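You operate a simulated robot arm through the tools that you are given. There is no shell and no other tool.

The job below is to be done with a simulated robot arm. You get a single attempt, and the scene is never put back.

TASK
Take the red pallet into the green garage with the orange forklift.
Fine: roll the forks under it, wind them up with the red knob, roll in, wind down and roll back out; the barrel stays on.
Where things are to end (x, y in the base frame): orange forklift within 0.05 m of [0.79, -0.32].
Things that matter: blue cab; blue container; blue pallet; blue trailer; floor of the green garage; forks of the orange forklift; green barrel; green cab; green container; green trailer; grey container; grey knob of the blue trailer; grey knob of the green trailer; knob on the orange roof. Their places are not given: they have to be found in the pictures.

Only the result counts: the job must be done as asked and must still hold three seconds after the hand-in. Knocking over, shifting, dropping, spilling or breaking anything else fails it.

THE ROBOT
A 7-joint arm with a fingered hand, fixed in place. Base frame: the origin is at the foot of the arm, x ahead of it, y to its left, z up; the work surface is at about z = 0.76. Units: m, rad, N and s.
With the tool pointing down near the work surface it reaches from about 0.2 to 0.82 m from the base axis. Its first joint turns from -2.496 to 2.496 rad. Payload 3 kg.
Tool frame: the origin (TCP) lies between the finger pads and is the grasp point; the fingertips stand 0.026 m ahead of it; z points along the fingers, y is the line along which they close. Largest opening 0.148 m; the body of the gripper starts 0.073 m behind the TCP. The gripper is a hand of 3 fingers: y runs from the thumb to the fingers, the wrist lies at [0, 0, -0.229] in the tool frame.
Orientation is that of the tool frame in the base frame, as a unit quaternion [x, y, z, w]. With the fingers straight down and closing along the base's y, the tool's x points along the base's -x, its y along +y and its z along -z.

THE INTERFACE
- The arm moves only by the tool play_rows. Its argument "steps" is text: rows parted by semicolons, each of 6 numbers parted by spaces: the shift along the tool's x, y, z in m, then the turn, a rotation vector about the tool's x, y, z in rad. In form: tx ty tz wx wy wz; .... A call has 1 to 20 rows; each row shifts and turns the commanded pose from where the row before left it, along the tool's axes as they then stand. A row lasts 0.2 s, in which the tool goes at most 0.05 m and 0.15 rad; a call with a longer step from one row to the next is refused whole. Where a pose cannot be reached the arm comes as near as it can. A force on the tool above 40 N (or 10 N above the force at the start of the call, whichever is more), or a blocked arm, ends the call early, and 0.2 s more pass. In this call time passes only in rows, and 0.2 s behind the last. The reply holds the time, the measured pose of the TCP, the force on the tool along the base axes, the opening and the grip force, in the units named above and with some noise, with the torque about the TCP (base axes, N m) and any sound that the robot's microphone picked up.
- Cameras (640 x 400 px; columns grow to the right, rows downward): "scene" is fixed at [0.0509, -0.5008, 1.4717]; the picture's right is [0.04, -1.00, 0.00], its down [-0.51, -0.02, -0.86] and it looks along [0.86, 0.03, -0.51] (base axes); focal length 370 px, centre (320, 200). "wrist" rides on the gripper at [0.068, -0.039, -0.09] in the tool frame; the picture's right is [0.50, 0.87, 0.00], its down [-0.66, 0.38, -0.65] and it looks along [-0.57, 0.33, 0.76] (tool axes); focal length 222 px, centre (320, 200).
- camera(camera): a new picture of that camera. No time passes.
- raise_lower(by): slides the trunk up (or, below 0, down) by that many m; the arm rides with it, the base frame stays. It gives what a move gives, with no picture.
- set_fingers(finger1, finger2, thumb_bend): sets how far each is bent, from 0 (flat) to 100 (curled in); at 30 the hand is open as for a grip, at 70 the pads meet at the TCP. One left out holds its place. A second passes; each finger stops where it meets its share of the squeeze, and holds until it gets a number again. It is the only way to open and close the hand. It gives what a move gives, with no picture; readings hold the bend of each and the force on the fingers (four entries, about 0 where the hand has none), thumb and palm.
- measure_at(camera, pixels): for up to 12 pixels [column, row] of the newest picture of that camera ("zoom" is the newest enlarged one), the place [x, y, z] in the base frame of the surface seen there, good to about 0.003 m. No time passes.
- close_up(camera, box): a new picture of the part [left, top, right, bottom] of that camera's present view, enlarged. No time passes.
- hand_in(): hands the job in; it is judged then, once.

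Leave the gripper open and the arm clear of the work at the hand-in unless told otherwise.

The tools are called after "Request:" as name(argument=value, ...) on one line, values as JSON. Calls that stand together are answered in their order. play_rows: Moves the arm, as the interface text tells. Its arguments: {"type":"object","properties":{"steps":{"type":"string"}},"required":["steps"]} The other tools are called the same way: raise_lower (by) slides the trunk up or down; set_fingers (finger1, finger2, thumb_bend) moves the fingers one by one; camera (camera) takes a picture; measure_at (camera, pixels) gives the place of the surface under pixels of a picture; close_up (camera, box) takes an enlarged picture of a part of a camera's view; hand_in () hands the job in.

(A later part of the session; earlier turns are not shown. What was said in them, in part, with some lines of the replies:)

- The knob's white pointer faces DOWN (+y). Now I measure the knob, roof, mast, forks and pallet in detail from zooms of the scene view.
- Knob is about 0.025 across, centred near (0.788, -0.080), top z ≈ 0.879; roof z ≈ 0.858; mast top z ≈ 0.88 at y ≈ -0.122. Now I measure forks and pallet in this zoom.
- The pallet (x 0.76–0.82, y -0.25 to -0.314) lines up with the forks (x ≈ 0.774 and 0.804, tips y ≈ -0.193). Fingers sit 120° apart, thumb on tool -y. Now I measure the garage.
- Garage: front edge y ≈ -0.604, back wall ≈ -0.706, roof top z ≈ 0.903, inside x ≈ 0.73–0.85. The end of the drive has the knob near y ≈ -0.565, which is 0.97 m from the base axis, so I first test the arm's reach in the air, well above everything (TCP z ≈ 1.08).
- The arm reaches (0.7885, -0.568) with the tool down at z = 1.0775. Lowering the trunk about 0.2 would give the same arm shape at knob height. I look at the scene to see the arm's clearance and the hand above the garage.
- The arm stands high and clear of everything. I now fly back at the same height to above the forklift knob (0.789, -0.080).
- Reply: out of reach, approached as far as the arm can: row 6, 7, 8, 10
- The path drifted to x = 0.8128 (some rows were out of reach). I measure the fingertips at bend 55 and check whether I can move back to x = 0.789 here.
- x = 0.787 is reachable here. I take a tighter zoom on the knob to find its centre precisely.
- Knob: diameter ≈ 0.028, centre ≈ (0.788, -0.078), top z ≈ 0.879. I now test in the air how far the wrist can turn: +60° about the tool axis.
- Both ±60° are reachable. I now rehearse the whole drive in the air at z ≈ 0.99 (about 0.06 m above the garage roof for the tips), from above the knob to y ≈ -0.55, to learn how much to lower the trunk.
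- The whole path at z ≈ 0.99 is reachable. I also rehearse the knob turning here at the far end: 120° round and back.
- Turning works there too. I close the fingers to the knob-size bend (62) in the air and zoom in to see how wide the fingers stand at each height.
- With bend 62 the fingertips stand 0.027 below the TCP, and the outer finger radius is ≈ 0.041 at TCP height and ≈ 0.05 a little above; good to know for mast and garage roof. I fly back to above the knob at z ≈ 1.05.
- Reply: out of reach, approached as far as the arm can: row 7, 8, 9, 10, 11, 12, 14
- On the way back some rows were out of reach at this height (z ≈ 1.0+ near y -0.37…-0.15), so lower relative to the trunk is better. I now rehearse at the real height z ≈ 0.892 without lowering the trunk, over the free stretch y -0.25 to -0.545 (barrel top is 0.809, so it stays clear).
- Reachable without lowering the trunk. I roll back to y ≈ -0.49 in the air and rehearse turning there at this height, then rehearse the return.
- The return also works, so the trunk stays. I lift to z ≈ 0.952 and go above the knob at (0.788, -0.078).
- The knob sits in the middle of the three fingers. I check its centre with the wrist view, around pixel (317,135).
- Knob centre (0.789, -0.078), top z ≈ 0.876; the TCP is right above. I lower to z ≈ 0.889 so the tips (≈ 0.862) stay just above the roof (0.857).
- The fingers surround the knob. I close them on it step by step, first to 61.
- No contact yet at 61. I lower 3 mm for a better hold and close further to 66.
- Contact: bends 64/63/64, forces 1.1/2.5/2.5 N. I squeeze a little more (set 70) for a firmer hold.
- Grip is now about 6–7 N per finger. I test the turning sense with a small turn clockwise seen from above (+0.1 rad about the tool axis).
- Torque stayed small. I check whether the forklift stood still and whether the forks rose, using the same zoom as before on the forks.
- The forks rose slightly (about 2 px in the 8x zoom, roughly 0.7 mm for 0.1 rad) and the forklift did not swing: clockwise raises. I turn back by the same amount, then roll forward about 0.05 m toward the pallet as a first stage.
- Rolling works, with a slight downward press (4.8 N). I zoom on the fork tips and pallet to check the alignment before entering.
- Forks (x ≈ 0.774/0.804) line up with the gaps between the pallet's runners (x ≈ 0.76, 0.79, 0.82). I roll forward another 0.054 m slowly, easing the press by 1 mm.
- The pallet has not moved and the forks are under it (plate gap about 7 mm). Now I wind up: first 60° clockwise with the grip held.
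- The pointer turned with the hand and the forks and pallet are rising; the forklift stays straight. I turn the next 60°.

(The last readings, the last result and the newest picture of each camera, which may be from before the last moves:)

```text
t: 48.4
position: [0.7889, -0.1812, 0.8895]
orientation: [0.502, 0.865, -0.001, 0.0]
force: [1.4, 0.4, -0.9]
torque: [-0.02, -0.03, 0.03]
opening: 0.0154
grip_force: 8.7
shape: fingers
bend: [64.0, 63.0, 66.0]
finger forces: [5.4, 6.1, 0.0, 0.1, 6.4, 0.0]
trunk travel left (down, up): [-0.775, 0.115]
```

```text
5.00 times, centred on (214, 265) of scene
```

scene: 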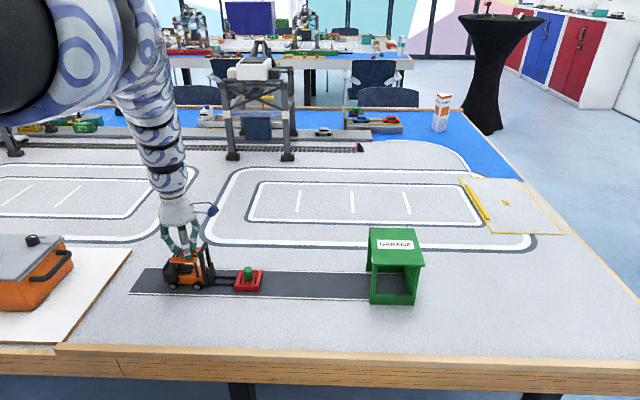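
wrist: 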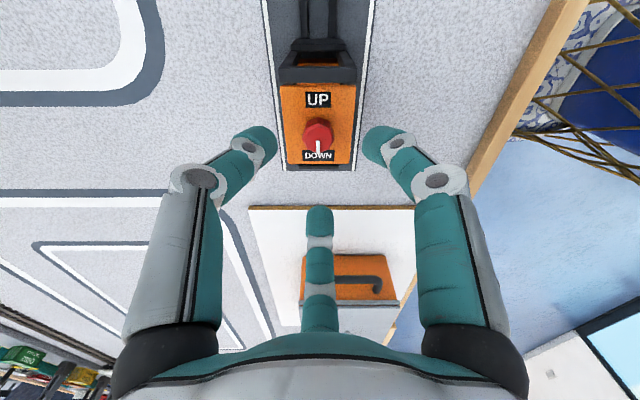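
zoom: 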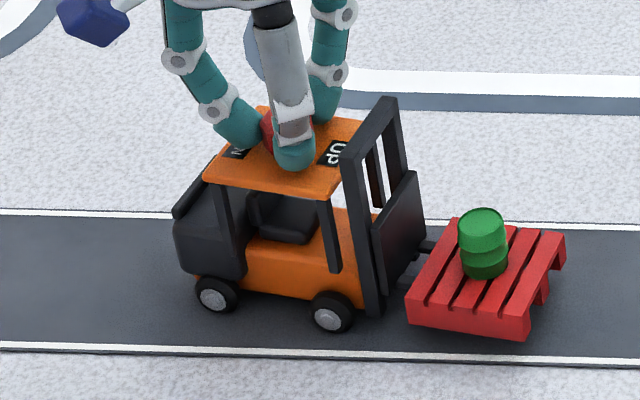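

The forklift swung clockwise by several degrees during the second part, so the knob probably reached its end stop before 120° (or something caught). I stop and look closely at the knob, forks and pallet.

Request:
close_up(camera="scene", box=[186, 230, 250, 270])

Request:
close_up(camera="wrist", box=[240, 60, 400, 200])

Request:
close_up(camera="scene", box=[206, 255, 286, 305])

```text
10.00 times, centred on (218, 250) of scene
```

zoom: 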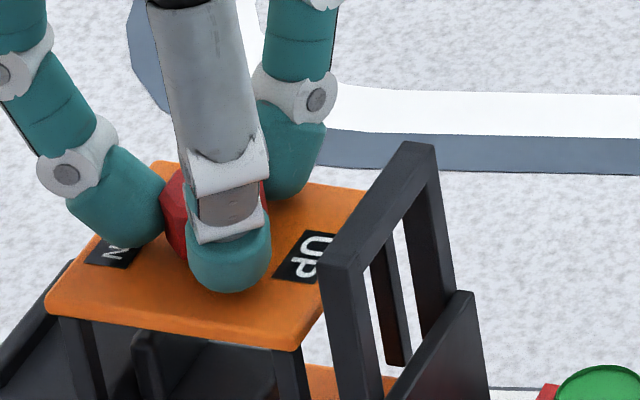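

```text
2.86 times, centred on (320, 130) of wrist
```

zoom: 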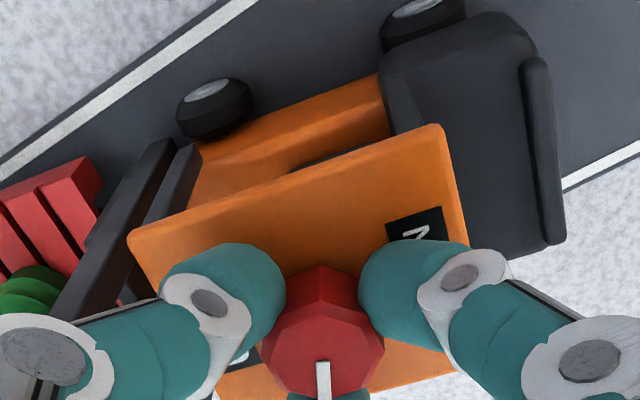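

```text
8.00 times, centred on (246, 280) of scene
```

zoom: 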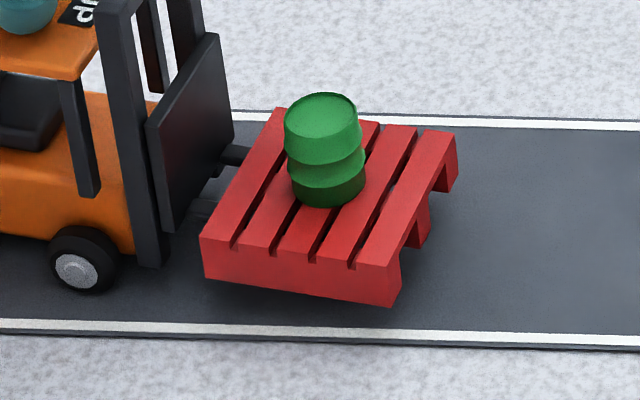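

Request:
measure_at(camera="zoom", pixels=[[205, 245], [395, 265], [278, 112], [450, 135], [210, 275], [395, 300], [322, 100], [328, 195], [235, 155], [205, 210], [320, 285], [65, 325]])

Request:
close_up(camera="scene", box=[180, 235, 228, 268])

```text
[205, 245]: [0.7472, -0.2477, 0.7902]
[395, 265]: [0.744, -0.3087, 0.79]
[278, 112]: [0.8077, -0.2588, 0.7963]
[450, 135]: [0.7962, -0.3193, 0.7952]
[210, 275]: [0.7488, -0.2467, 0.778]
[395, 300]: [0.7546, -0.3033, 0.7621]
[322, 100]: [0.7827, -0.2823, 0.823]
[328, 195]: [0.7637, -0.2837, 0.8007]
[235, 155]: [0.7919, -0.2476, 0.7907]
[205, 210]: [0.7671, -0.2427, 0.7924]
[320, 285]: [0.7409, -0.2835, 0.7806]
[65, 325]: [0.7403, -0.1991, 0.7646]
```

```text
12.12 times, centred on (204, 252) of scene
```

zoom: 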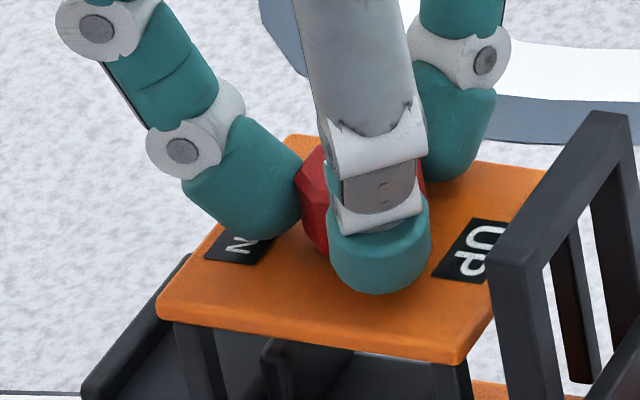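

Request:
measure_at(camera="zoom", pixels=[[165, 295], [450, 348], [292, 142], [535, 175], [300, 322], [505, 265], [605, 120], [485, 250], [270, 370], [365, 370]])

```text
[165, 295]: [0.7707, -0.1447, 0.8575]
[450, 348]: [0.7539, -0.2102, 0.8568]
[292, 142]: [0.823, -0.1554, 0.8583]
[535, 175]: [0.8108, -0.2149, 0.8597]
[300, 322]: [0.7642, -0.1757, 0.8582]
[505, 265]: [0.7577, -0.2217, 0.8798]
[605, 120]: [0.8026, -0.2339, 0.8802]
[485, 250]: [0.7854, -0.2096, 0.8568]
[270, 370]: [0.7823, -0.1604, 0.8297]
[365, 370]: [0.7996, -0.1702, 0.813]
```

Measured: forklift is turned about 13° clockwise around the knob (knob still at (0.789,-0.181)), pallet lifted ≈ 13 mm and still well on the forks with the barrel. So the knob's stop is at roughly 107° of turn. To straighten the forklift I will take most of its weight with a firmer grip on the knob and turn back slowly, so the knob's own friction swings the body rather than unwinding. First I firm up the grip and lift by 1 mm to feel the weight.

Request:
set_fingers(finger1=76, finger2=76, thumb_bend=76)

Request:
play_rows(steps="0 0 -0.0005 0 0 0;0 0 -0.0005 0 0 0")

```text
t: 49.4
position: [0.7898, -0.1807, 0.8901]
orientation: [0.501, 0.865, 0.001, 0.0]
force: [-0.2, -0.2, -0.1]
torque: [-0.01, 0.02, -0.01]
opening: 0.0141
grip_force: 17.5
shape: fingers
bend: [63.0, 63.0, 67.0]
finger forces: [10.7, 11.1, 0.0, 0.1, 13.4, 0.1]
trunk travel left (down, up): [-0.775, 0.115]
```

```text
t: 50.0
position: [0.7888, -0.1824, 0.8909]
orientation: [0.501, 0.866, 0.0, -0.001]
force: [0.3, -0.5, -0.3]
torque: [0.02, 0.04, 0.0]
opening: 0.0142
grip_force: 17.8
shape: fingers
bend: [63.0, 63.0, 67.0]
finger forces: [10.8, 11.1, 0.0, 0.1, 13.4, 0.0]
trunk travel left (down, up): [-0.775, 0.115]
```

Almost no load yet. I lift another 1 mm.

Request:
play_rows(steps="0 0 -0.0005 0 0 0;0 0 -0.0005 0 0 0")

Request:
close_up(camera="scene", box=[150, 225, 278, 305])

```text
t: 50.6
position: [0.7891, -0.1806, 0.8924]
orientation: [0.501, 0.866, -0.001, 0.0]
force: [0.0, -1.6, -5.1]
torque: [0.0, 0.06, 0.03]
opening: 0.0142
grip_force: 17.6
shape: fingers
bend: [63.0, 63.0, 67.0]
finger forces: [10.8, 11.2, 0.0, 0.0, 13.4, 0.0]
trunk travel left (down, up): [-0.775, 0.115]
```

```text
5.00 times, centred on (214, 265) of scene
```

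zoom: 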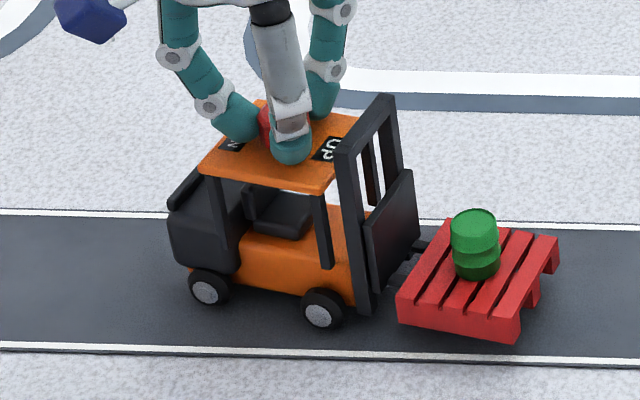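

The hand now carries about 5 N. I measure the roof again for its present heading before turning back.

Request:
close_up(camera="scene", box=[180, 235, 228, 268])

Request:
close_up(camera="scene", box=[176, 265, 272, 305])

```text
12.12 times, centred on (204, 252) of scene
```

zoom: 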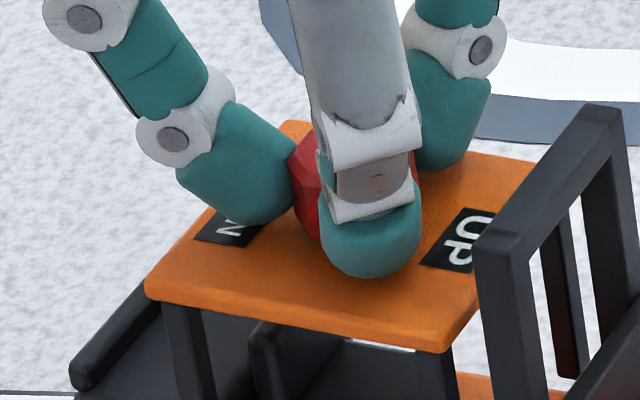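

```text
6.67 times, centred on (224, 285) of scene
```

zoom: 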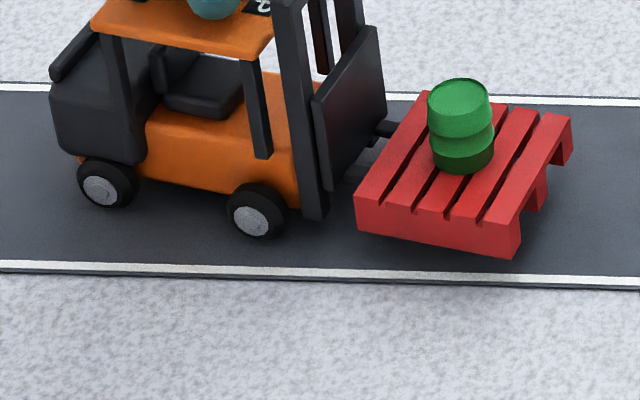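

The body shifted about 3 mm with the squeeze but did not swing more; it is nearly weightless now. I turn back 0.1 rad counter-clockwise slowly and look.

Request:
play_rows(steps="0 0 0 0 0 -0.02;0 0 0 0 0 -0.02;0 0 0 0 0 -0.03;0 0 0 0 0 -0.03")

Request:
close_up(camera="scene", box=[180, 235, 228, 268])

Request:
close_up(camera="scene", box=[176, 265, 272, 305])

```text
t: 51.6
position: [0.7889, -0.1811, 0.8915]
orientation: [0.457, 0.889, -0.001, 0.0]
force: [0.1, 0.3, -6.0]
torque: [0.02, 0.02, 0.01]
opening: 0.014
grip_force: 17.7
shape: fingers
bend: [63.0, 63.0, 67.0]
finger forces: [10.9, 11.1, 0.1, 0.0, 13.3, 0.1]
trunk travel left (down, up): [-0.775, 0.115]
```

```text
12.12 times, centred on (204, 252) of scene
```

zoom: 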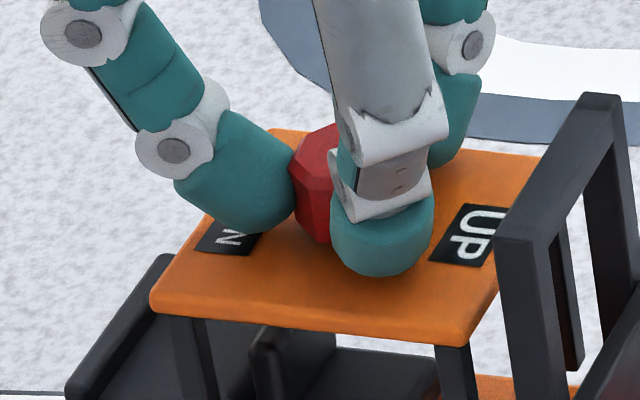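

```text
6.67 times, centred on (224, 285) of scene
```

zoom: 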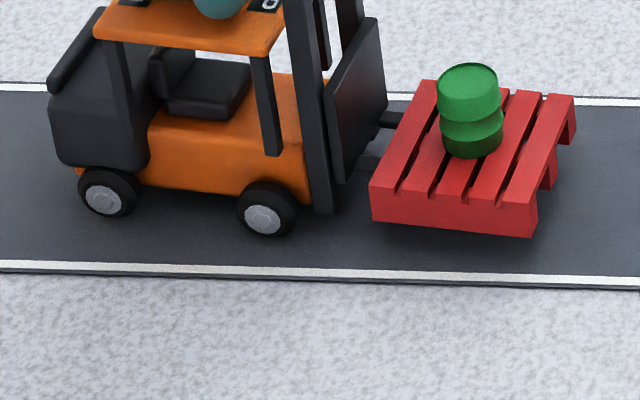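

It works: the forklift swings back with the hand and the pallet stays put on the forks. I turn another 0.12 rad and measure.

Request:
play_rows(steps="0 0 0 0 0 -0.02;0 0 0 0 0 -0.025;0 0 0 0 0 -0.025;0 0 0 0 0 -0.025;0 0 0 0 0 -0.025")

Request:
close_up(camera="scene", box=[180, 235, 228, 268])

Request:
measure_at(camera="zoom", pixels=[[165, 300], [440, 325], [270, 138], [510, 150], [520, 225], [590, 95]])

Request:
close_up(camera="scene", box=[176, 265, 272, 305])

```text
t: 52.8
position: [0.7896, -0.1808, 0.8916]
orientation: [0.401, 0.916, -0.001, -0.001]
force: [1.0, 0.5, -4.5]
torque: [-0.01, 0.01, 0.01]
opening: 0.0142
grip_force: 18.1
shape: fingers
bend: [63.0, 63.0, 67.0]
finger forces: [10.9, 11.1, 0.1, 0.0, 13.3, 0.0]
trunk travel left (down, up): [-0.775, 0.115]
```

```text
12.12 times, centred on (204, 252) of scene
```

zoom: 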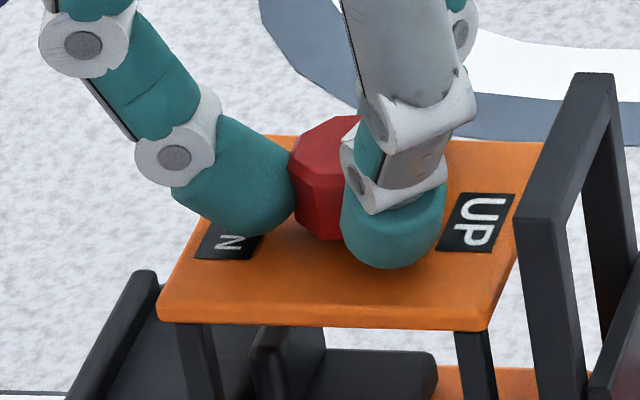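

```text
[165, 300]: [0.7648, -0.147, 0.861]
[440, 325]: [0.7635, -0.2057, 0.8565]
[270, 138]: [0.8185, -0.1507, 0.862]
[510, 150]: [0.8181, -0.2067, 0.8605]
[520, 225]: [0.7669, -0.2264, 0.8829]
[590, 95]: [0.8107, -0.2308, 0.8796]
```

```text
6.67 times, centred on (224, 285) of scene
```

zoom: 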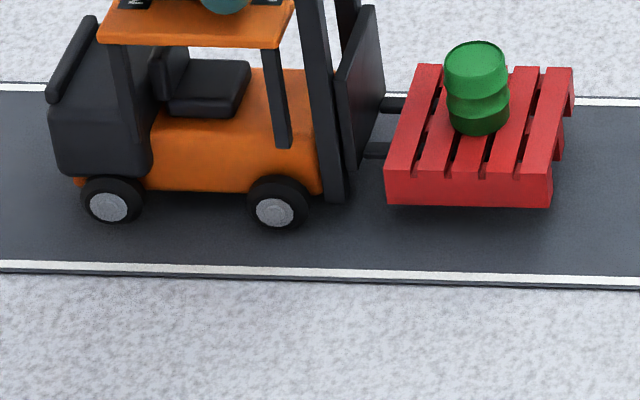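

Headings are straight again (roof and pallet edges parallel to the lane line). I set the wheels back down by 1 mm and measure the pallet's present place.

Request:
play_rows(steps="0 0 0.0005 0 0 0;0 0 0.0005 0 0 0")

Request:
close_up(camera="scene", box=[206, 255, 270, 305])

```text
t: 53.4
position: [0.7893, -0.1814, 0.8891]
orientation: [0.402, 0.916, 0.0, 0.0]
force: [0.0, 0.2, -6.1]
torque: [0.0, 0.01, 0.01]
opening: 0.0145
grip_force: 17.9
shape: fingers
bend: [63.0, 63.0, 67.0]
finger forces: [10.9, 11.1, 0.1, 0.0, 13.3, 0.0]
trunk travel left (down, up): [-0.775, 0.115]
```

```text
8.00 times, centred on (238, 280) of scene
```

zoom: 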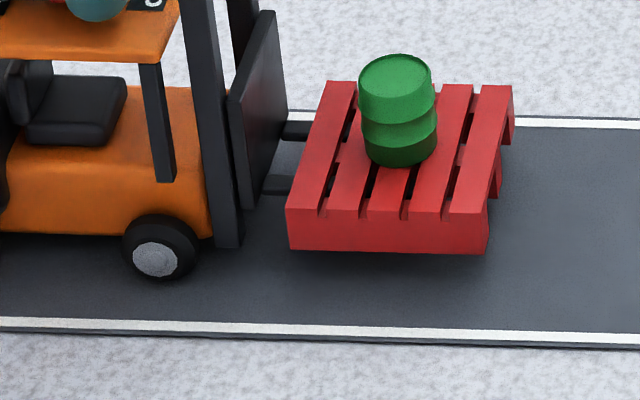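

Still about 6 N carried, so the wheels hang slightly. I lower in half-millimetre steps until the load comes off.

Request:
play_rows(steps="0 0 0.0005 0 0 0;0 0 0.0005 0 0 0")

Request:
measure_at(camera="zoom", pixels=[[292, 210], [484, 215], [332, 88], [508, 92], [395, 70], [290, 130], [270, 185], [160, 262]])

```text
t: 54.0
position: [0.7906, -0.1809, 0.8895]
orientation: [0.402, 0.916, 0.0, 0.0]
force: [-0.8, 0.4, -3.2]
torque: [0.0, 0.01, -0.02]
opening: 0.014
grip_force: 17.4
shape: fingers
bend: [63.0, 63.0, 68.0]
finger forces: [10.8, 11.0, 0.1, 0.0, 13.6, 0.0]
trunk travel left (down, up): [-0.775, 0.115]
```

```text
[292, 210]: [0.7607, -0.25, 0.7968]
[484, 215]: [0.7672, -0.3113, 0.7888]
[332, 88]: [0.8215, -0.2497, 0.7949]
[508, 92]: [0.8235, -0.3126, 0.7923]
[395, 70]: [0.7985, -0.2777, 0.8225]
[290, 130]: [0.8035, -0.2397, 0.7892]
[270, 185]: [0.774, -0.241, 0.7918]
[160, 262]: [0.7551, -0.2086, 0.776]
```

Load is coming off (-3.2 N). Pallet centre is (0.791, -0.281), 0.100 ahead of the TCP. I lower another 0.5 mm and begin rolling toward the garage slowly (0.1 m first).

Request:
play_rows(steps="0 0 0.0005 0 0 0;-0.0018 -0.0017 0 0 0 0;-0.0037 -0.0034 0 0 0 0;-0.0059 -0.0054 0 0 0 0;-0.0059 -0.0054 0 0 0 0;-0.0059 -0.0054 0 0 0 0")

Request:
close_up(camera="scene", box=[160, 230, 288, 310])

```text
t: 55.4
position: [0.788, -0.212, 0.8892]
orientation: [0.402, 0.915, 0.001, 0.0]
force: [-0.4, 0.0, -3.7]
torque: [0.0, 0.02, 0.0]
opening: 0.0142
grip_force: 18.5
shape: fingers
bend: [63.0, 63.0, 68.0]
finger forces: [10.8, 11.4, 0.0, 0.1, 13.9, 0.1]
trunk travel left (down, up): [-0.775, 0.115]
```

```text
5.00 times, centred on (224, 270) of scene
```

zoom: 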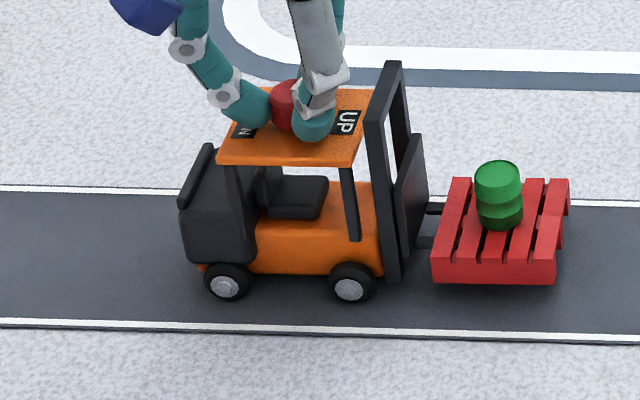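

Rolling smoothly, load steady. I continue 0.168 m with gentle start and stop.

Request:
play_rows(steps="-0.00294 -0.00271 0 0 0 0;-0.00588 -0.00542 0 0 0 0;-0.00882 -0.00814 0 0 0 0;-0.00882 -0.00814 0 0 0 0;-0.00882 -0.00814 0 0 0 0;-0.00882 -0.00814 0 0 0 0;-0.00882 -0.00814 0 0 0 0;-0.00882 -0.00814 0 0 0 0;-0.00882 -0.00814 0 0 0 0;-0.00882 -0.00814 0 0 0 0;-0.00882 -0.00814 0 0 0 0;-0.00882 -0.00814 0 0 0 0;-0.00882 -0.00814 0 0 0 0;-0.00882 -0.00814 0 0 0 0;-0.00588 -0.00542 0 0 0 0;-0.00294 -0.00271 0 0 0 0")

Request:
camera(camera="scene")

Request:
close_up(camera="scene", box=[220, 230, 348, 310])

```text
t: 58.8
position: [0.7903, -0.3801, 0.8907]
orientation: [0.402, 0.916, 0.0, 0.0]
force: [-0.2, 0.2, -4.4]
torque: [-0.04, -0.02, 0.02]
opening: 0.0143
grip_force: 17.5
shape: fingers
bend: [63.0, 62.0, 68.0]
finger forces: [11.0, 11.4, 0.0, 0.0, 13.7, 0.0]
trunk travel left (down, up): [-0.775, 0.115]
```

```text
taken
```

scene: 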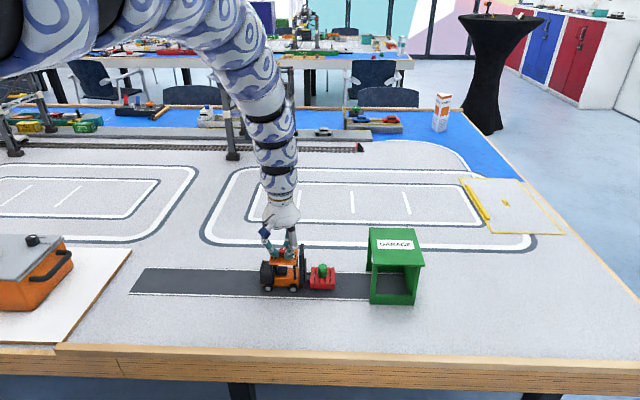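

```text
5.00 times, centred on (284, 270) of scene
```

zoom: 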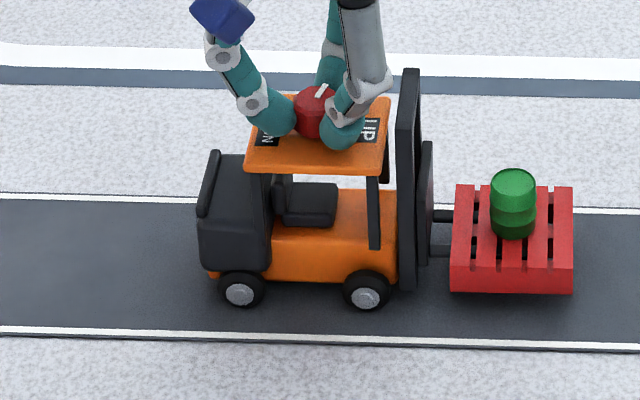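

Everything is straight and steady. I roll in another 0.13 m, then check at the garage entrance.

Request:
play_rows(steps="-0.00294 -0.00271 0 0 0 0;-0.00588 -0.00542 0 0 0 0;-0.00735 -0.00678 0 0 0 0;-0.00735 -0.00678 0 0 0 0;-0.00735 -0.00678 0 0 0 0;-0.00735 -0.00678 0 0 0 0;-0.00735 -0.00678 0 0 0 0;-0.00735 -0.00678 0 0 0 0;-0.00735 -0.00678 0 0 0 0;-0.00735 -0.00678 0 0 0 0;-0.00735 -0.00678 0 0 0 0;-0.00735 -0.00678 0 0 0 0;-0.00735 -0.00678 0 0 0 0;-0.00441 -0.00407 0 0 0 0;-0.00294 -0.00271 0 0 0 0")

Request:
close_up(camera="scene", box=[300, 225, 428, 310])

```text
t: 62.0
position: [0.788, -0.5114, 0.8896]
orientation: [0.402, 0.916, 0.001, -0.001]
force: [-0.6, -0.5, -3.2]
torque: [-0.04, 0.0, 0.04]
opening: 0.0143
grip_force: 18.0
shape: fingers
bend: [63.0, 62.0, 68.0]
finger forces: [11.3, 11.3, 0.1, 0.0, 13.7, 0.1]
trunk travel left (down, up): [-0.775, 0.115]
```

```text
4.71 times, centred on (364, 268) of scene
```

zoom: 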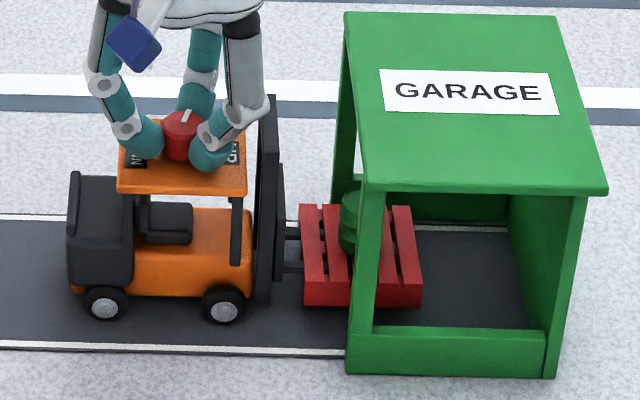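

The pallet enters cleanly between the posts. I roll the last 0.037 m slowly.

Request:
play_rows(steps="-0.00294 -0.00271 0 0 0 0;-0.00588 -0.00542 0 0 0 0;-0.00588 -0.00542 0 0 0 0;-0.00588 -0.00542 0 0 0 0;-0.00441 -0.00407 0 0 0 0;-0.00257 -0.00237 0 0 0 0")

Request:
close_up(camera="scene", box=[300, 225, 428, 310])

Request:
camera(camera="wrist")

```text
t: 63.4
position: [0.7881, -0.5503, 0.8885]
orientation: [0.402, 0.916, 0.0, 0.001]
force: [-0.8, -0.2, -4.0]
torque: [-0.01, -0.02, 0.02]
opening: 0.014
grip_force: 18.1
shape: fingers
bend: [63.0, 62.0, 68.0]
finger forces: [11.4, 11.1, 0.0, 0.0, 13.8, 0.0]
trunk travel left (down, up): [-0.775, 0.115]
```

```text
4.71 times, centred on (364, 268) of scene
```

zoom: 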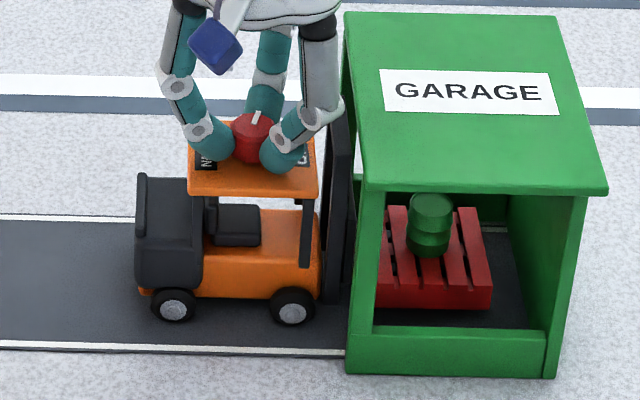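

```text
taken
```

wrist: 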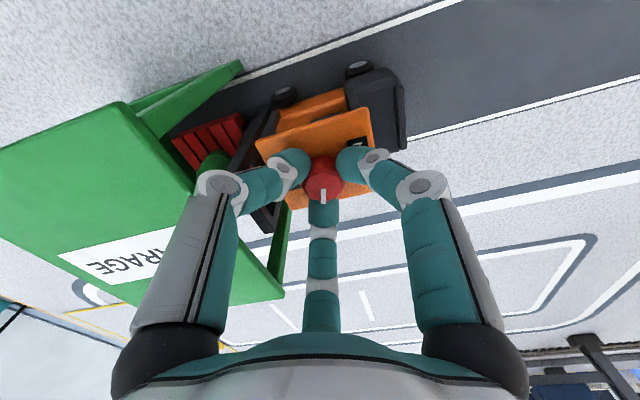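

In place: pallet inside. Before turning, I measure the pallet, the roof edge, and how far the thumb's joints stick out, since the thumb will sweep past the garage side.

Request:
measure_at(camera="zoom", pixels=[[485, 280], [475, 212], [395, 285], [430, 200], [345, 20], [362, 180], [338, 108], [322, 115], [300, 155], [332, 60], [345, 150], [525, 240]])

Request:
close_up(camera="scene", box=[328, 228, 376, 264])

```text
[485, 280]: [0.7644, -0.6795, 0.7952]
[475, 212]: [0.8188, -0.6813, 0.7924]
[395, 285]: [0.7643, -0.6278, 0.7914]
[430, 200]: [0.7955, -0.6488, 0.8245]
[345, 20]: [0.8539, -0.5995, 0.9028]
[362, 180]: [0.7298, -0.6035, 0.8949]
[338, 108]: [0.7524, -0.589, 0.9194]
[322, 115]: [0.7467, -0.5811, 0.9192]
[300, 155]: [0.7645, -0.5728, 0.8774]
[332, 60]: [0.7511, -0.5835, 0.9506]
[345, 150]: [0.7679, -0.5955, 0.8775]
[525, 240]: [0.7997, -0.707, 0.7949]
```

```text
11.11 times, centred on (352, 246) of scene
```

zoom: 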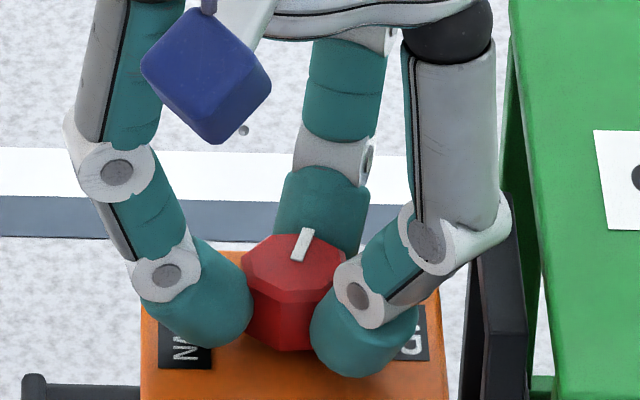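

Request:
measure_at(camera="zoom", pixels=[[507, 212], [505, 232], [485, 250], [494, 190], [492, 140], [480, 60], [440, 265], [415, 290], [430, 240], [365, 300], [505, 245], [415, 310]])

```text
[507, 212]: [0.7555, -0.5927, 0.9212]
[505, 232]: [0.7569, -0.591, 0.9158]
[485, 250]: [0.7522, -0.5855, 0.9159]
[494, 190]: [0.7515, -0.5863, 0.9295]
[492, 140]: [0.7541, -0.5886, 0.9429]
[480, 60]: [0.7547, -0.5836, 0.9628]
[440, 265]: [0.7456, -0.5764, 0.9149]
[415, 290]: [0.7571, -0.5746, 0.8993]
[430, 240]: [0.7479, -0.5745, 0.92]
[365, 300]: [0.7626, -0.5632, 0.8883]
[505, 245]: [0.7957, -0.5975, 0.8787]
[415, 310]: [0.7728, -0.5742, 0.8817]
```

The thumb's outer radius is ≈ 0.042 at roof height (z 0.903) and ≈ 0.053 only above z ≈ 0.915, so sweeping past the roof edge (0.053 away) stays clear. Before winding down I must put the full weight on the wheels, so the knob turns and not the body; I lower 1.5 mm in small steps.

Request:
play_rows(steps="0 0 0.0005 0 0 0;0 0 0.0005 0 0 0;0 0 0.0005 0 0 0")

```text
t: 64.2
position: [0.7868, -0.5493, 0.8891]
orientation: [0.401, 0.916, 0.0, 0.0]
force: [-0.6, -0.2, 3.4]
torque: [-0.02, 0.01, 0.02]
opening: 0.0142
grip_force: 19.3
shape: fingers
bend: [62.0, 62.0, 68.0]
finger forces: [12.0, 12.1, 0.0, 0.0, 15.1, 0.1]
trunk travel left (down, up): [-0.775, 0.115]
```

Now the wheels carry everything (+3.4 N press). I wind down: first 0.3 rad counter-clockwise, then check that the body stays straight.

Request:
play_rows(steps="0 0 0 0 0 -0.05;0 0 0 0 0 -0.05;0 0 0 0 0 -0.05;0 0 0 0 0 -0.05;0 0 0 0 0 -0.05;0 0 0 0 0 -0.05")

Request:
close_up(camera="scene", box=[300, 225, 428, 310])

```text
t: 65.6
position: [0.7885, -0.5482, 0.8884]
orientation: [0.261, 0.965, 0.0, -0.001]
force: [1.9, -0.3, 3.3]
torque: [-0.01, -0.06, -0.06]
opening: 0.0141
grip_force: 19.1
shape: fingers
bend: [62.0, 62.0, 68.0]
finger forces: [11.5, 12.6, 0.0, 0.1, 14.1, 0.0]
trunk travel left (down, up): [-0.775, 0.115]
```

```text
4.71 times, centred on (364, 268) of scene
```

zoom: 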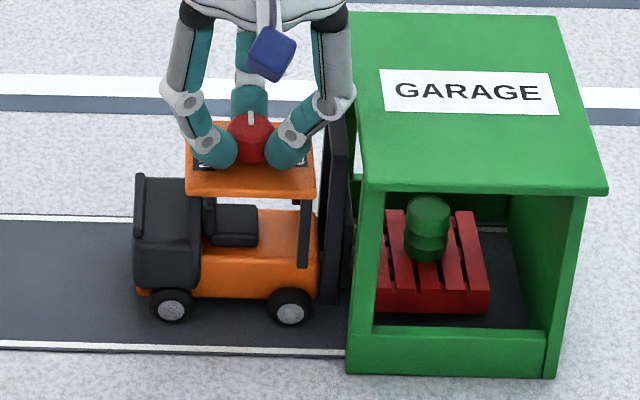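

Body stays straight and the pallet is sinking. I continue with 0.6 rad in small steps, watching the force while the thumb passes the garage side.

Request:
play_rows(steps="0 0 0 0 0 -0.06;0 0 0 0 0 -0.06;0 0 0 0 0 -0.06;0 0 0 0 0 -0.06;0 0 0 0 0 -0.06;0 0 0 0 0 -0.06;0 0 0 0 0 -0.06;0 0 0 0 0 -0.06;0 0 0 0 0 -0.06;0 0 0 0 0 -0.06")

Request:
close_up(camera="scene", box=[300, 225, 428, 310])

```text
t: 67.8
position: [0.7885, -0.5489, 0.8874]
orientation: [-0.037, 0.999, 0.0, 0.0]
force: [2.7, 0.6, 5.3]
torque: [-0.01, -0.13, -0.05]
opening: 0.0144
grip_force: 19.4
shape: fingers
bend: [62.0, 61.0, 67.0]
finger forces: [10.4, 13.7, 0.0, 0.0, 15.1, 0.0]
trunk travel left (down, up): [-0.775, 0.115]
```

```text
4.71 times, centred on (364, 268) of scene
```

zoom: 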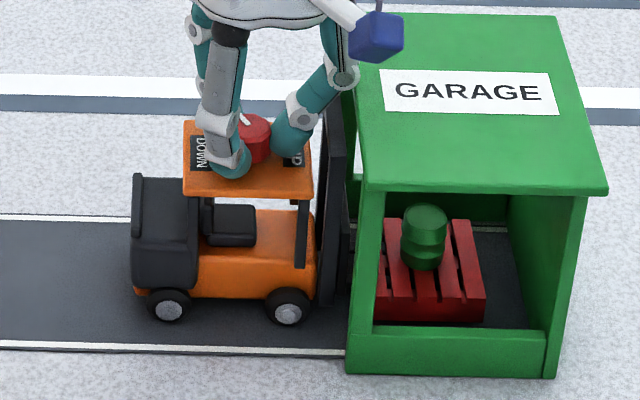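

Still straight, no contact with the garage. I continue another 0.6 rad.

Request:
play_rows(steps="0 0 -0.0005 0 0 -0.06;0 0 0 0 0 -0.06;0 0 0 0 0 -0.06;0 0 0 0 0 -0.06;0 0 0 0 0 -0.06;0 0 0 0 0 -0.06;0 0 0 0 0 -0.06;0 0 0 0 0 -0.06;0 0 0 0 0 -0.06;0 0 0 0 0 -0.06")

Request:
close_up(camera="scene", box=[300, 225, 428, 310])

```text
t: 70.0
position: [0.7881, -0.5496, 0.8888]
orientation: [-0.331, 0.944, 0.0, 0.0]
force: [3.8, 0.2, 4.5]
torque: [0.01, -0.18, -0.05]
opening: 0.0142
grip_force: 19.4
shape: fingers
bend: [62.0, 61.0, 67.0]
finger forces: [9.9, 13.1, 0.0, 0.0, 16.0, 0.0]
trunk travel left (down, up): [-0.775, 0.115]
```

```text
4.71 times, centred on (364, 268) of scene
```

zoom: 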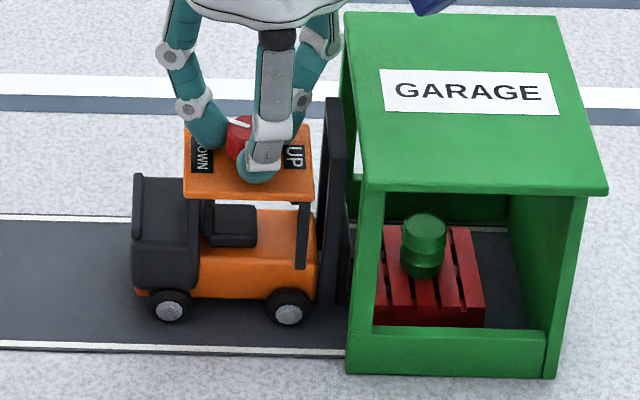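

Request:
measure_at(camera="zoom", pixels=[[478, 300], [462, 235], [395, 305], [425, 220], [430, 320], [410, 260], [198, 190], [305, 195]])

Request:
play_rows(steps="0 0 0 0 0 -0.05;0 0 0 0 0 -0.05;0 0 0 0 0 -0.05;0 0 0 0 0 -0.05")

Request:
close_up(camera="scene", box=[300, 225, 428, 310])

```text
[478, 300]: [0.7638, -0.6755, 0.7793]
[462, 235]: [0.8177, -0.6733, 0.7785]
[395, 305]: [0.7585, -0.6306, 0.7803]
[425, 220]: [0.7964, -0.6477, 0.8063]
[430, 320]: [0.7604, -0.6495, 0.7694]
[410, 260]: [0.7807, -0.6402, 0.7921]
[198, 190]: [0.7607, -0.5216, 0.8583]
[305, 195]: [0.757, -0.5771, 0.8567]
```

```text
t: 71.0
position: [0.7878, -0.5481, 0.8892]
orientation: [-0.422, 0.907, 0.0, 0.0]
force: [3.5, -0.2, 6.2]
torque: [0.07, -0.18, -0.03]
opening: 0.0145
grip_force: 19.5
shape: fingers
bend: [62.0, 61.0, 67.0]
finger forces: [9.7, 12.9, 0.1, 0.0, 16.7, 0.0]
trunk travel left (down, up): [-0.775, 0.115]
```

```text
4.71 times, centred on (364, 268) of scene
```

zoom: 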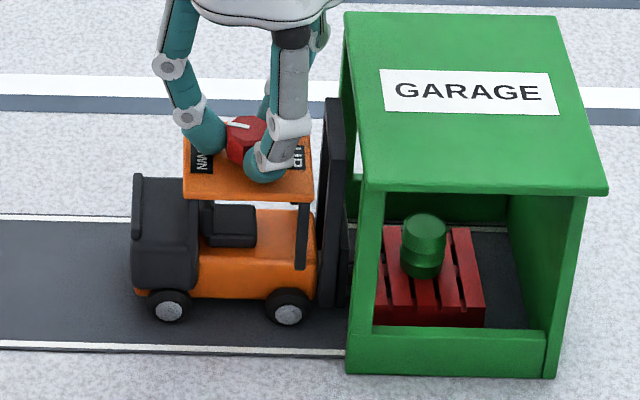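

Pallet top is back at z ≈ 0.779, i.e. resting on the floor, centre ≈ (0.790, -0.646), barrel upright. About 10° remain to the knob's DOWN position; I turn 0.13 rad more, stopping just short of the stop.

Request:
play_rows(steps="0 0 0 0 0 -0.05;0 0 0 0 0 -0.05;0 0 0 0 0 -0.03")

Request:
close_up(camera="scene", box=[320, 225, 416, 310])

```text
t: 71.8
position: [0.7872, -0.5488, 0.8889]
orientation: [-0.48, 0.877, 0.0, 0.001]
force: [4.5, 0.0, 5.1]
torque: [0.05, -0.14, 0.01]
opening: 0.0145
grip_force: 18.8
shape: fingers
bend: [62.0, 61.0, 67.0]
finger forces: [9.9, 12.7, 0.0, 0.0, 16.7, 0.0]
trunk travel left (down, up): [-0.775, 0.115]
```

```text
4.71 times, centred on (368, 268) of scene
```

zoom: 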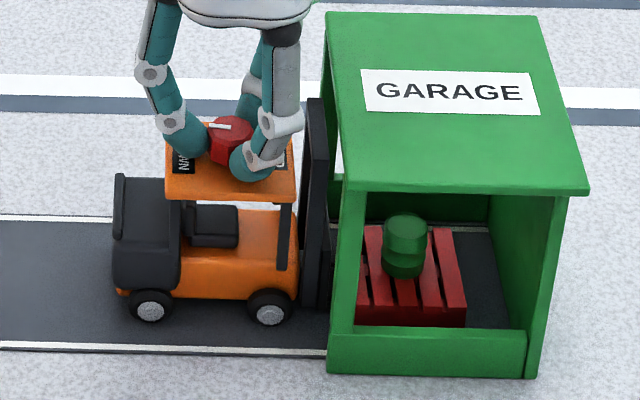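

Forks are down, forklift straight, pointer at DOWN. I relieve the small press (up 0.8 mm, +x 0.8 mm) and roll back slowly 0.03 m, then check that the pallet stays.

Request:
play_rows(steps="-0.00043 -0.00067 -0.0008 0 0 0;-0.00253 0.00162 0 0 0 0;-0.00421 0.0027 0 0 0 0;-0.00505 0.00323 0 0 0 0;-0.00505 0.00323 0 0 0 0;-0.00505 0.00323 0 0 0 0;-0.00337 0.00216 0 0 0 0")

Request:
close_up(camera="scene", box=[310, 225, 416, 310])

```text
t: 73.4
position: [0.7887, -0.5198, 0.8904]
orientation: [-0.481, 0.877, 0.001, -0.001]
force: [0.2, 0.2, -4.0]
torque: [0.02, -0.09, -0.06]
opening: 0.0146
grip_force: 18.8
shape: fingers
bend: [62.0, 61.0, 67.0]
finger forces: [10.6, 11.9, 0.0, 0.0, 14.6, 0.0]
trunk travel left (down, up): [-0.775, 0.115]
```

```text
4.71 times, centred on (363, 268) of scene
```

zoom: 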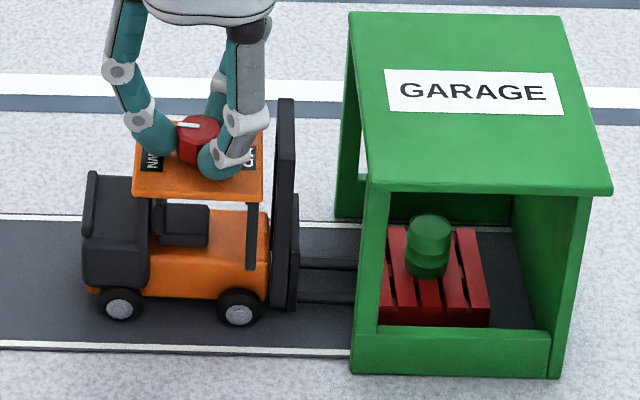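

The pallet stays put while the forks slide out. I lower 0.4 mm and keep rolling back another 0.09 m.

Request:
play_rows(steps="0 0 0.0004 0 0 0;-0.00253 0.00162 0 0 0 0;-0.00505 0.00323 0 0 0 0;-0.00505 0.00323 0 0 0 0;-0.00505 0.00323 0 0 0 0;-0.00505 0.00323 0 0 0 0;-0.00674 0.00431 0 0 0 0;-0.00842 0.00539 0 0 0 0;-0.00842 0.00539 0 0 0 0;-0.00842 0.00539 0 0 0 0;-0.00842 0.00539 0 0 0 0;-0.00842 0.00539 0 0 0 0;-0.00505 0.00323 0 0 0 0;-0.00253 0.00162 0 0 0 0")

Request:
close_up(camera="scene", box=[280, 225, 424, 315])

```text
t: 76.4
position: [0.7895, -0.4261, 0.8887]
orientation: [-0.48, 0.877, 0.0, 0.0]
force: [5.2, 0.6, 7.4]
torque: [0.02, -0.17, 0.01]
opening: 0.0143
grip_force: 20.1
shape: fingers
bend: [62.0, 61.0, 67.0]
finger forces: [10.1, 12.2, 0.1, 0.0, 17.5, 0.0]
trunk travel left (down, up): [-0.775, 0.115]
```

```text
4.44 times, centred on (352, 270) of scene
```

zoom: 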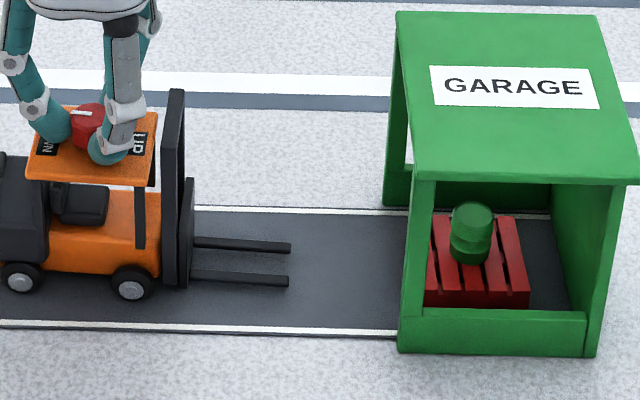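

Forks are out; the pallet with barrel stands inside. I ease the press by 1 mm and roll back the last 0.11 m to y ≈ -0.315.

Request:
play_rows(steps="-0.0003 -0.0004 -0.001 0 0 0;-0.00421 0.0027 0 0 0 0;-0.00842 0.00539 0 0 0 0;-0.00842 0.00539 0 0 0 0;-0.00842 0.00539 0 0 0 0;-0.00842 0.00539 0 0 0 0;-0.00842 0.00539 0 0 0 0;-0.00842 0.00539 0 0 0 0;-0.00842 0.00539 0 0 0 0;-0.00842 0.00539 0 0 0 0;-0.00842 0.00539 0 0 0 0;-0.00842 0.00539 0 0 0 0;-0.00421 0.0027 0 0 0 0")

Request:
close_up(camera="scene", box=[200, 225, 328, 305])

```text
t: 79.2
position: [0.7894, -0.3159, 0.8905]
orientation: [-0.481, 0.877, 0.0, 0.0]
force: [5.9, -0.4, 10.5]
torque: [0.06, -0.24, -0.01]
opening: 0.0144
grip_force: 21.0
shape: fingers
bend: [62.0, 61.0, 67.0]
finger forces: [10.2, 12.6, 0.1, 0.0, 19.5, 0.0]
trunk travel left (down, up): [-0.775, 0.115]
```

```text
5.00 times, centred on (264, 265) of scene
```

zoom: 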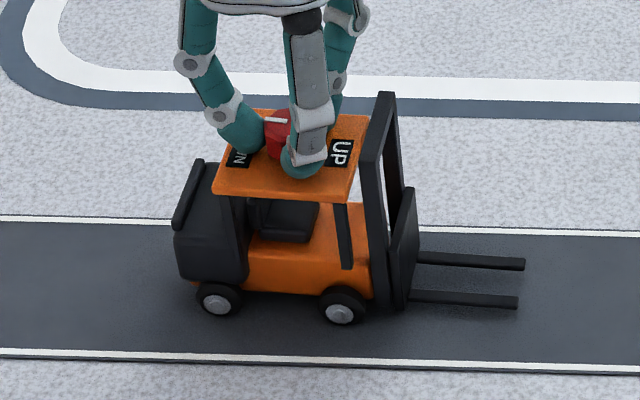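

The forklift is back near y ≈ -0.316. The press has grown to 10 N, so I ease it up in half-millimetre steps before releasing, and measure the forklift's place.

Request:
play_rows(steps="0 0 -0.0005 0 0 0;0 0 -0.0005 0 0 0;0 0 -0.0005 0 0 0")

Request:
measure_at(camera="zoom", pixels=[[220, 190], [348, 193], [245, 118], [360, 122], [280, 120], [218, 300], [342, 308], [520, 262], [515, 302], [185, 240]])

```text
t: 80.0
position: [0.7888, -0.3149, 0.8902]
orientation: [-0.48, 0.877, 0.001, -0.001]
force: [3.3, -1.4, 0.5]
torque: [-0.01, -0.15, -0.04]
opening: 0.0145
grip_force: 19.7
shape: fingers
bend: [62.0, 61.0, 67.0]
finger forces: [10.4, 12.0, 0.0, 0.0, 16.6, 0.0]
trunk travel left (down, up): [-0.775, 0.115]
```

```text
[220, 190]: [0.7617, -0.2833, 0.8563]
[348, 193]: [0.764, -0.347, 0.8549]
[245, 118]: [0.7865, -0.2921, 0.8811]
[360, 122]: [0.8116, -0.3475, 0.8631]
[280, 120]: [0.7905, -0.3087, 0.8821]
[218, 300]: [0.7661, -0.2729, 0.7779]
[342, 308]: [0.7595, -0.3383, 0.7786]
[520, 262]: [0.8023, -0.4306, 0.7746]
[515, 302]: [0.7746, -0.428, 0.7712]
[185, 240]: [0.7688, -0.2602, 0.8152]
```

Wheels and roof put the forklift's middle at about (0.789, -0.31), within the 0.05 m allowance of (0.79, -0.32) by any reckoning. I ease the sideways push (+x 0.6 mm), then open the fingers.

Request:
play_rows(steps="-0.0003 -0.0005 0 0 0 0")

Request:
set_fingers(finger1=60, finger2=60, thumb_bend=60)

Request:
set_fingers(finger1=54, finger2=54, thumb_bend=54)

Request:
close_up(camera="scene", box=[200, 225, 328, 305])

```text
t: 80.4
position: [0.79, -0.316, 0.8915]
orientation: [-0.48, 0.877, 0.0, -0.001]
force: [2.3, 0.6, -2.6]
torque: [0.01, -0.11, 0.01]
opening: 0.0145
grip_force: 18.7
shape: fingers
bend: [62.0, 61.0, 67.0]
finger forces: [10.4, 12.1, 0.0, 0.1, 15.7, 0.1]
trunk travel left (down, up): [-0.775, 0.115]
```

```text
t: 81.4
position: [0.7894, -0.3166, 0.8917]
orientation: [-0.48, 0.877, 0.0, 0.0]
force: [0.4, 0.1, -0.3]
torque: [0.01, -0.01, 0.04]
opening: 0.0297
grip_force: 0.0
shape: fingers
bend: [60.0, 60.0, 60.0]
finger forces: [0.0, 0.0, 0.0, 0.0, 0.0, 0.0]
trunk travel left (down, up): [-0.775, 0.115]
```

```text
t: 82.4
position: [0.7897, -0.3153, 0.8911]
orientation: [-0.48, 0.877, 0.0, 0.0]
force: [-0.3, 0.4, 0.0]
torque: [0.03, -0.01, 0.0]
opening: 0.0484
grip_force: 0.0
shape: fingers
bend: [54.0, 54.0, 54.0]
finger forces: [0.1, 0.1, 0.0, 0.1, 0.1, 0.0]
trunk travel left (down, up): [-0.775, 0.115]
```

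```text
5.00 times, centred on (264, 265) of scene
```

zoom: 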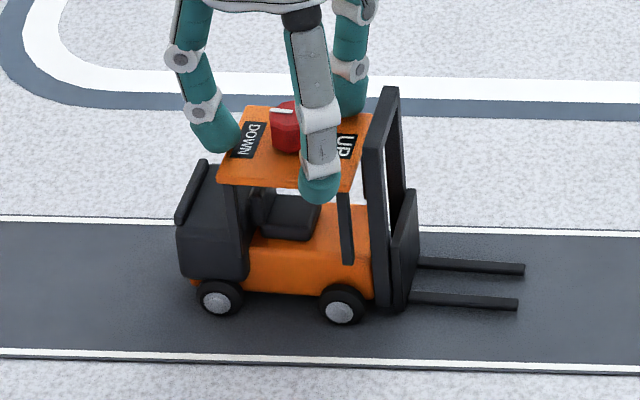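

The knob is released and the forklift stands level. I lift straight up 0.2 m, then move the arm clear.

Request:
play_rows(steps="0 0 -0.01 0 0 0;0 0 -0.015 0 0 0;0 0 -0.025 0 0 0;0 0 -0.03 0 0 0;0 0 -0.03 0 0 0;0 0 -0.03 0 0 0;0 0 -0.03 0 0 0")

Request:
set_fingers(finger1=30, finger2=30, thumb_bend=30)

Request:
camera(camera="scene")

Request:
close_up(camera="scene", box=[340, 220, 436, 312])

Request:
close_up(camera="scene", box=[200, 225, 328, 305])

```text
t: 84.0
position: [0.7954, -0.318, 1.0596]
orientation: [-0.48, 0.877, 0.001, -0.001]
force: [-0.6, 0.4, 0.5]
torque: [0.02, 0.0, 0.01]
opening: 0.0485
grip_force: 0.1
shape: fingers
bend: [54.0, 54.0, 54.0]
finger forces: [0.0, 0.1, 0.0, 0.1, 0.0, 0.0]
out of reach, approached as far as the arm can: row 7
trunk travel left (down, up): [-0.775, 0.115]
```

```text
t: 85.0
position: [0.7966, -0.3166, 1.0577]
orientation: [-0.48, 0.877, 0.001, -0.002]
force: [-0.2, 0.6, -1.4]
torque: [0.01, -0.02, -0.01]
opening: 0.1263
grip_force: 0.0
shape: fingers
bend: [30.0, 30.0, 30.0]
finger forces: [0.0, 0.1, 0.0, 0.1, 0.0, 0.1]
trunk travel left (down, up): [-0.775, 0.115]
```

```text
taken
```

scene: 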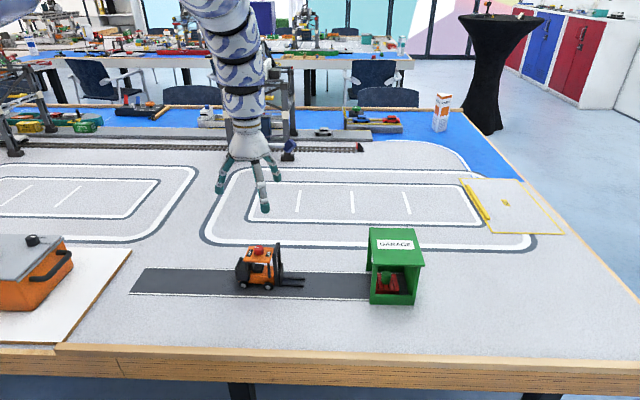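

```text
4.35 times, centred on (388, 266) of scene
```

zoom: 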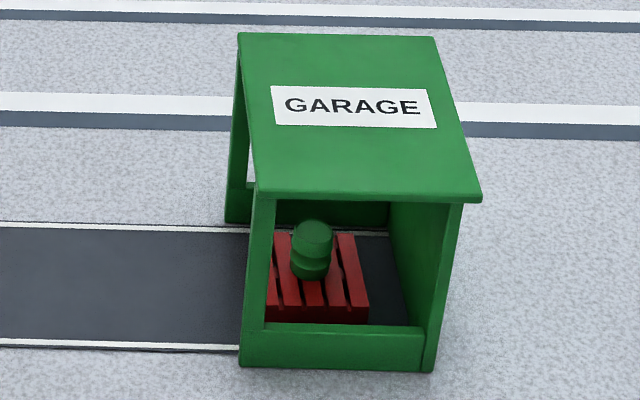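

```text
5.00 times, centred on (264, 265) of scene
```

zoom: 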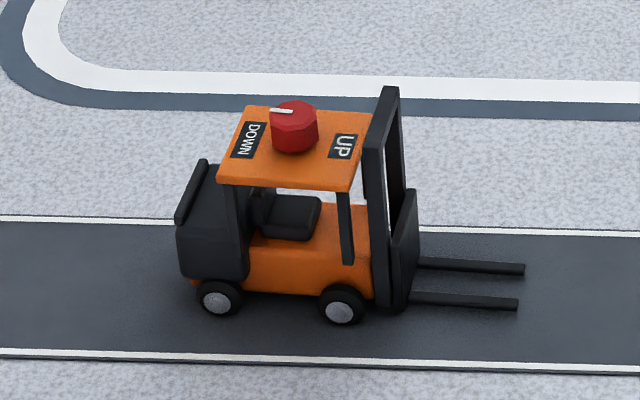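

The garage has not moved, the pallet with barrel stands inside, the forklift is clear. I measure final places once more before deciding to hand in.

Request:
close_up(camera="scene", box=[365, 255, 421, 305])

Request:
camera(camera="wrist")

```text
8.00 times, centred on (393, 280) of scene
```

zoom: 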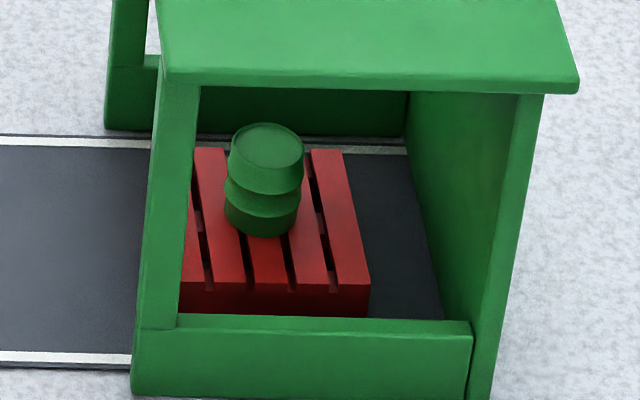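

```text
taken
```

wrist: 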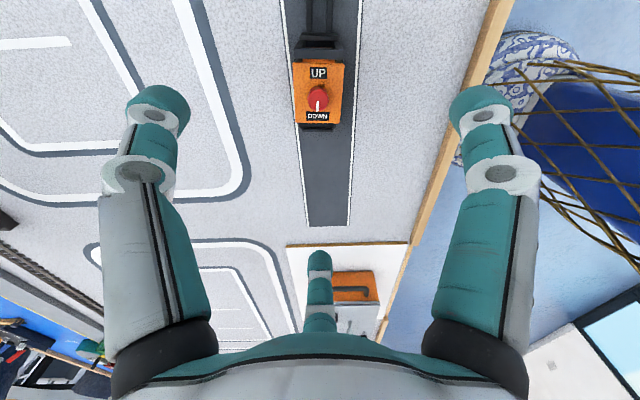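

Request:
measure_at(camera="zoom", pixels=[[362, 278], [338, 155], [200, 155], [265, 140], [260, 230], [430, 310], [395, 155], [185, 300], [270, 300], [160, 250]])

Request:
measure_at(camera="scene", pixels=[[259, 249], [245, 288], [268, 289], [240, 265], [303, 279]])

```text
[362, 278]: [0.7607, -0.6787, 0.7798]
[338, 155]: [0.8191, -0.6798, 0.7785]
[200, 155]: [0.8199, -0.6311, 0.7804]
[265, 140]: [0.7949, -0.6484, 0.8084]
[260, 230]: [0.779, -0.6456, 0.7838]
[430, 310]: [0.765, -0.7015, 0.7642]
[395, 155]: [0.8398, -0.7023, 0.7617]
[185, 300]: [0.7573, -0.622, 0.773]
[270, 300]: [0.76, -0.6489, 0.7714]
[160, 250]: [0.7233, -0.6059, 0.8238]
```

```text
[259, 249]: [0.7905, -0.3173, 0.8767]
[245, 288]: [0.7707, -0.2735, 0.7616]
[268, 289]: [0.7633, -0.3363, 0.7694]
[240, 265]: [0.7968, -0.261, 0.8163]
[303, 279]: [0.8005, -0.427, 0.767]
```

Final readings: pallet centre ≈ (0.790, -0.649) fully between the garage front (-0.604) and back wall (-0.706), barrel upright on it; forklift at ≈ (0.790, -0.315), forks down. I raise the trunk a little to leave the arm well clear.

Request:
raise_lower(by=0.08)

Request:
camera(camera="scene")

```text
t: 86.2
position: [0.7971, -0.3194, 1.139]
orientation: [-0.479, 0.878, 0.0, -0.002]
force: [-1.1, 0.6, 1.1]
torque: [0.01, -0.03, 0.04]
opening: 0.1267
grip_force: 0.1
shape: fingers
bend: [30.0, 30.0, 30.0]
finger forces: [0.1, 0.0, 0.0, 0.0, 0.0, 0.0]
trunk travel left (down, up): [-0.855, 0.035]
```

```text
taken
```

scene: 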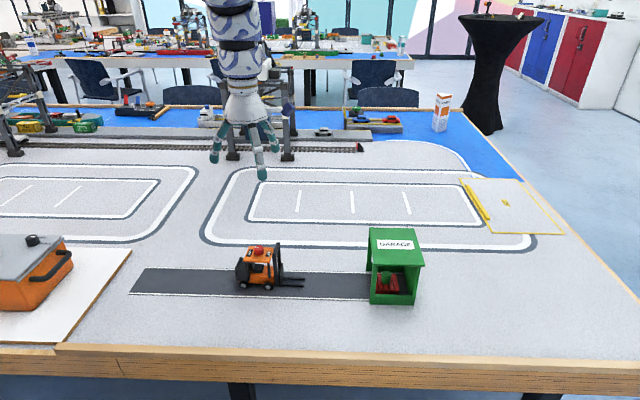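

Everything stands still: pallet and barrel in the garage, forklift at its place, hand open and high above the work. I hand the job in.

Request:
hand_in()

```text
The job is handed in.
```

The red pallet is in the green garage with the barrel still standing on it. The forklift is parked at about (0.79, -0.315), within 0.05 m of the asked place. I've handed the job in, but no verdict came back.

- **Pallet:** it rests on the floor, centred at about (0.790, -0.649). It sits fully between the garage front (y ≈ -0.604) and the back wall (y ≈ -0.706).
- **Forklift:** it stands straight in its lane with the forks down and out of the pallet. The knob pointer is back at DOWN.
- **One slip on the way:** while winding up I turned the knob past its stop, at roughly 107°. The forklift and the lifted pallet swung about 13° clockwise. I took most of the forklift's weight on the knob and turned it back straight before driving in. The barrel did not move off.
- **Everything else:** the garage is where it was, and I saw nothing else disturbed in the pictures. The hand is open and well above the table.
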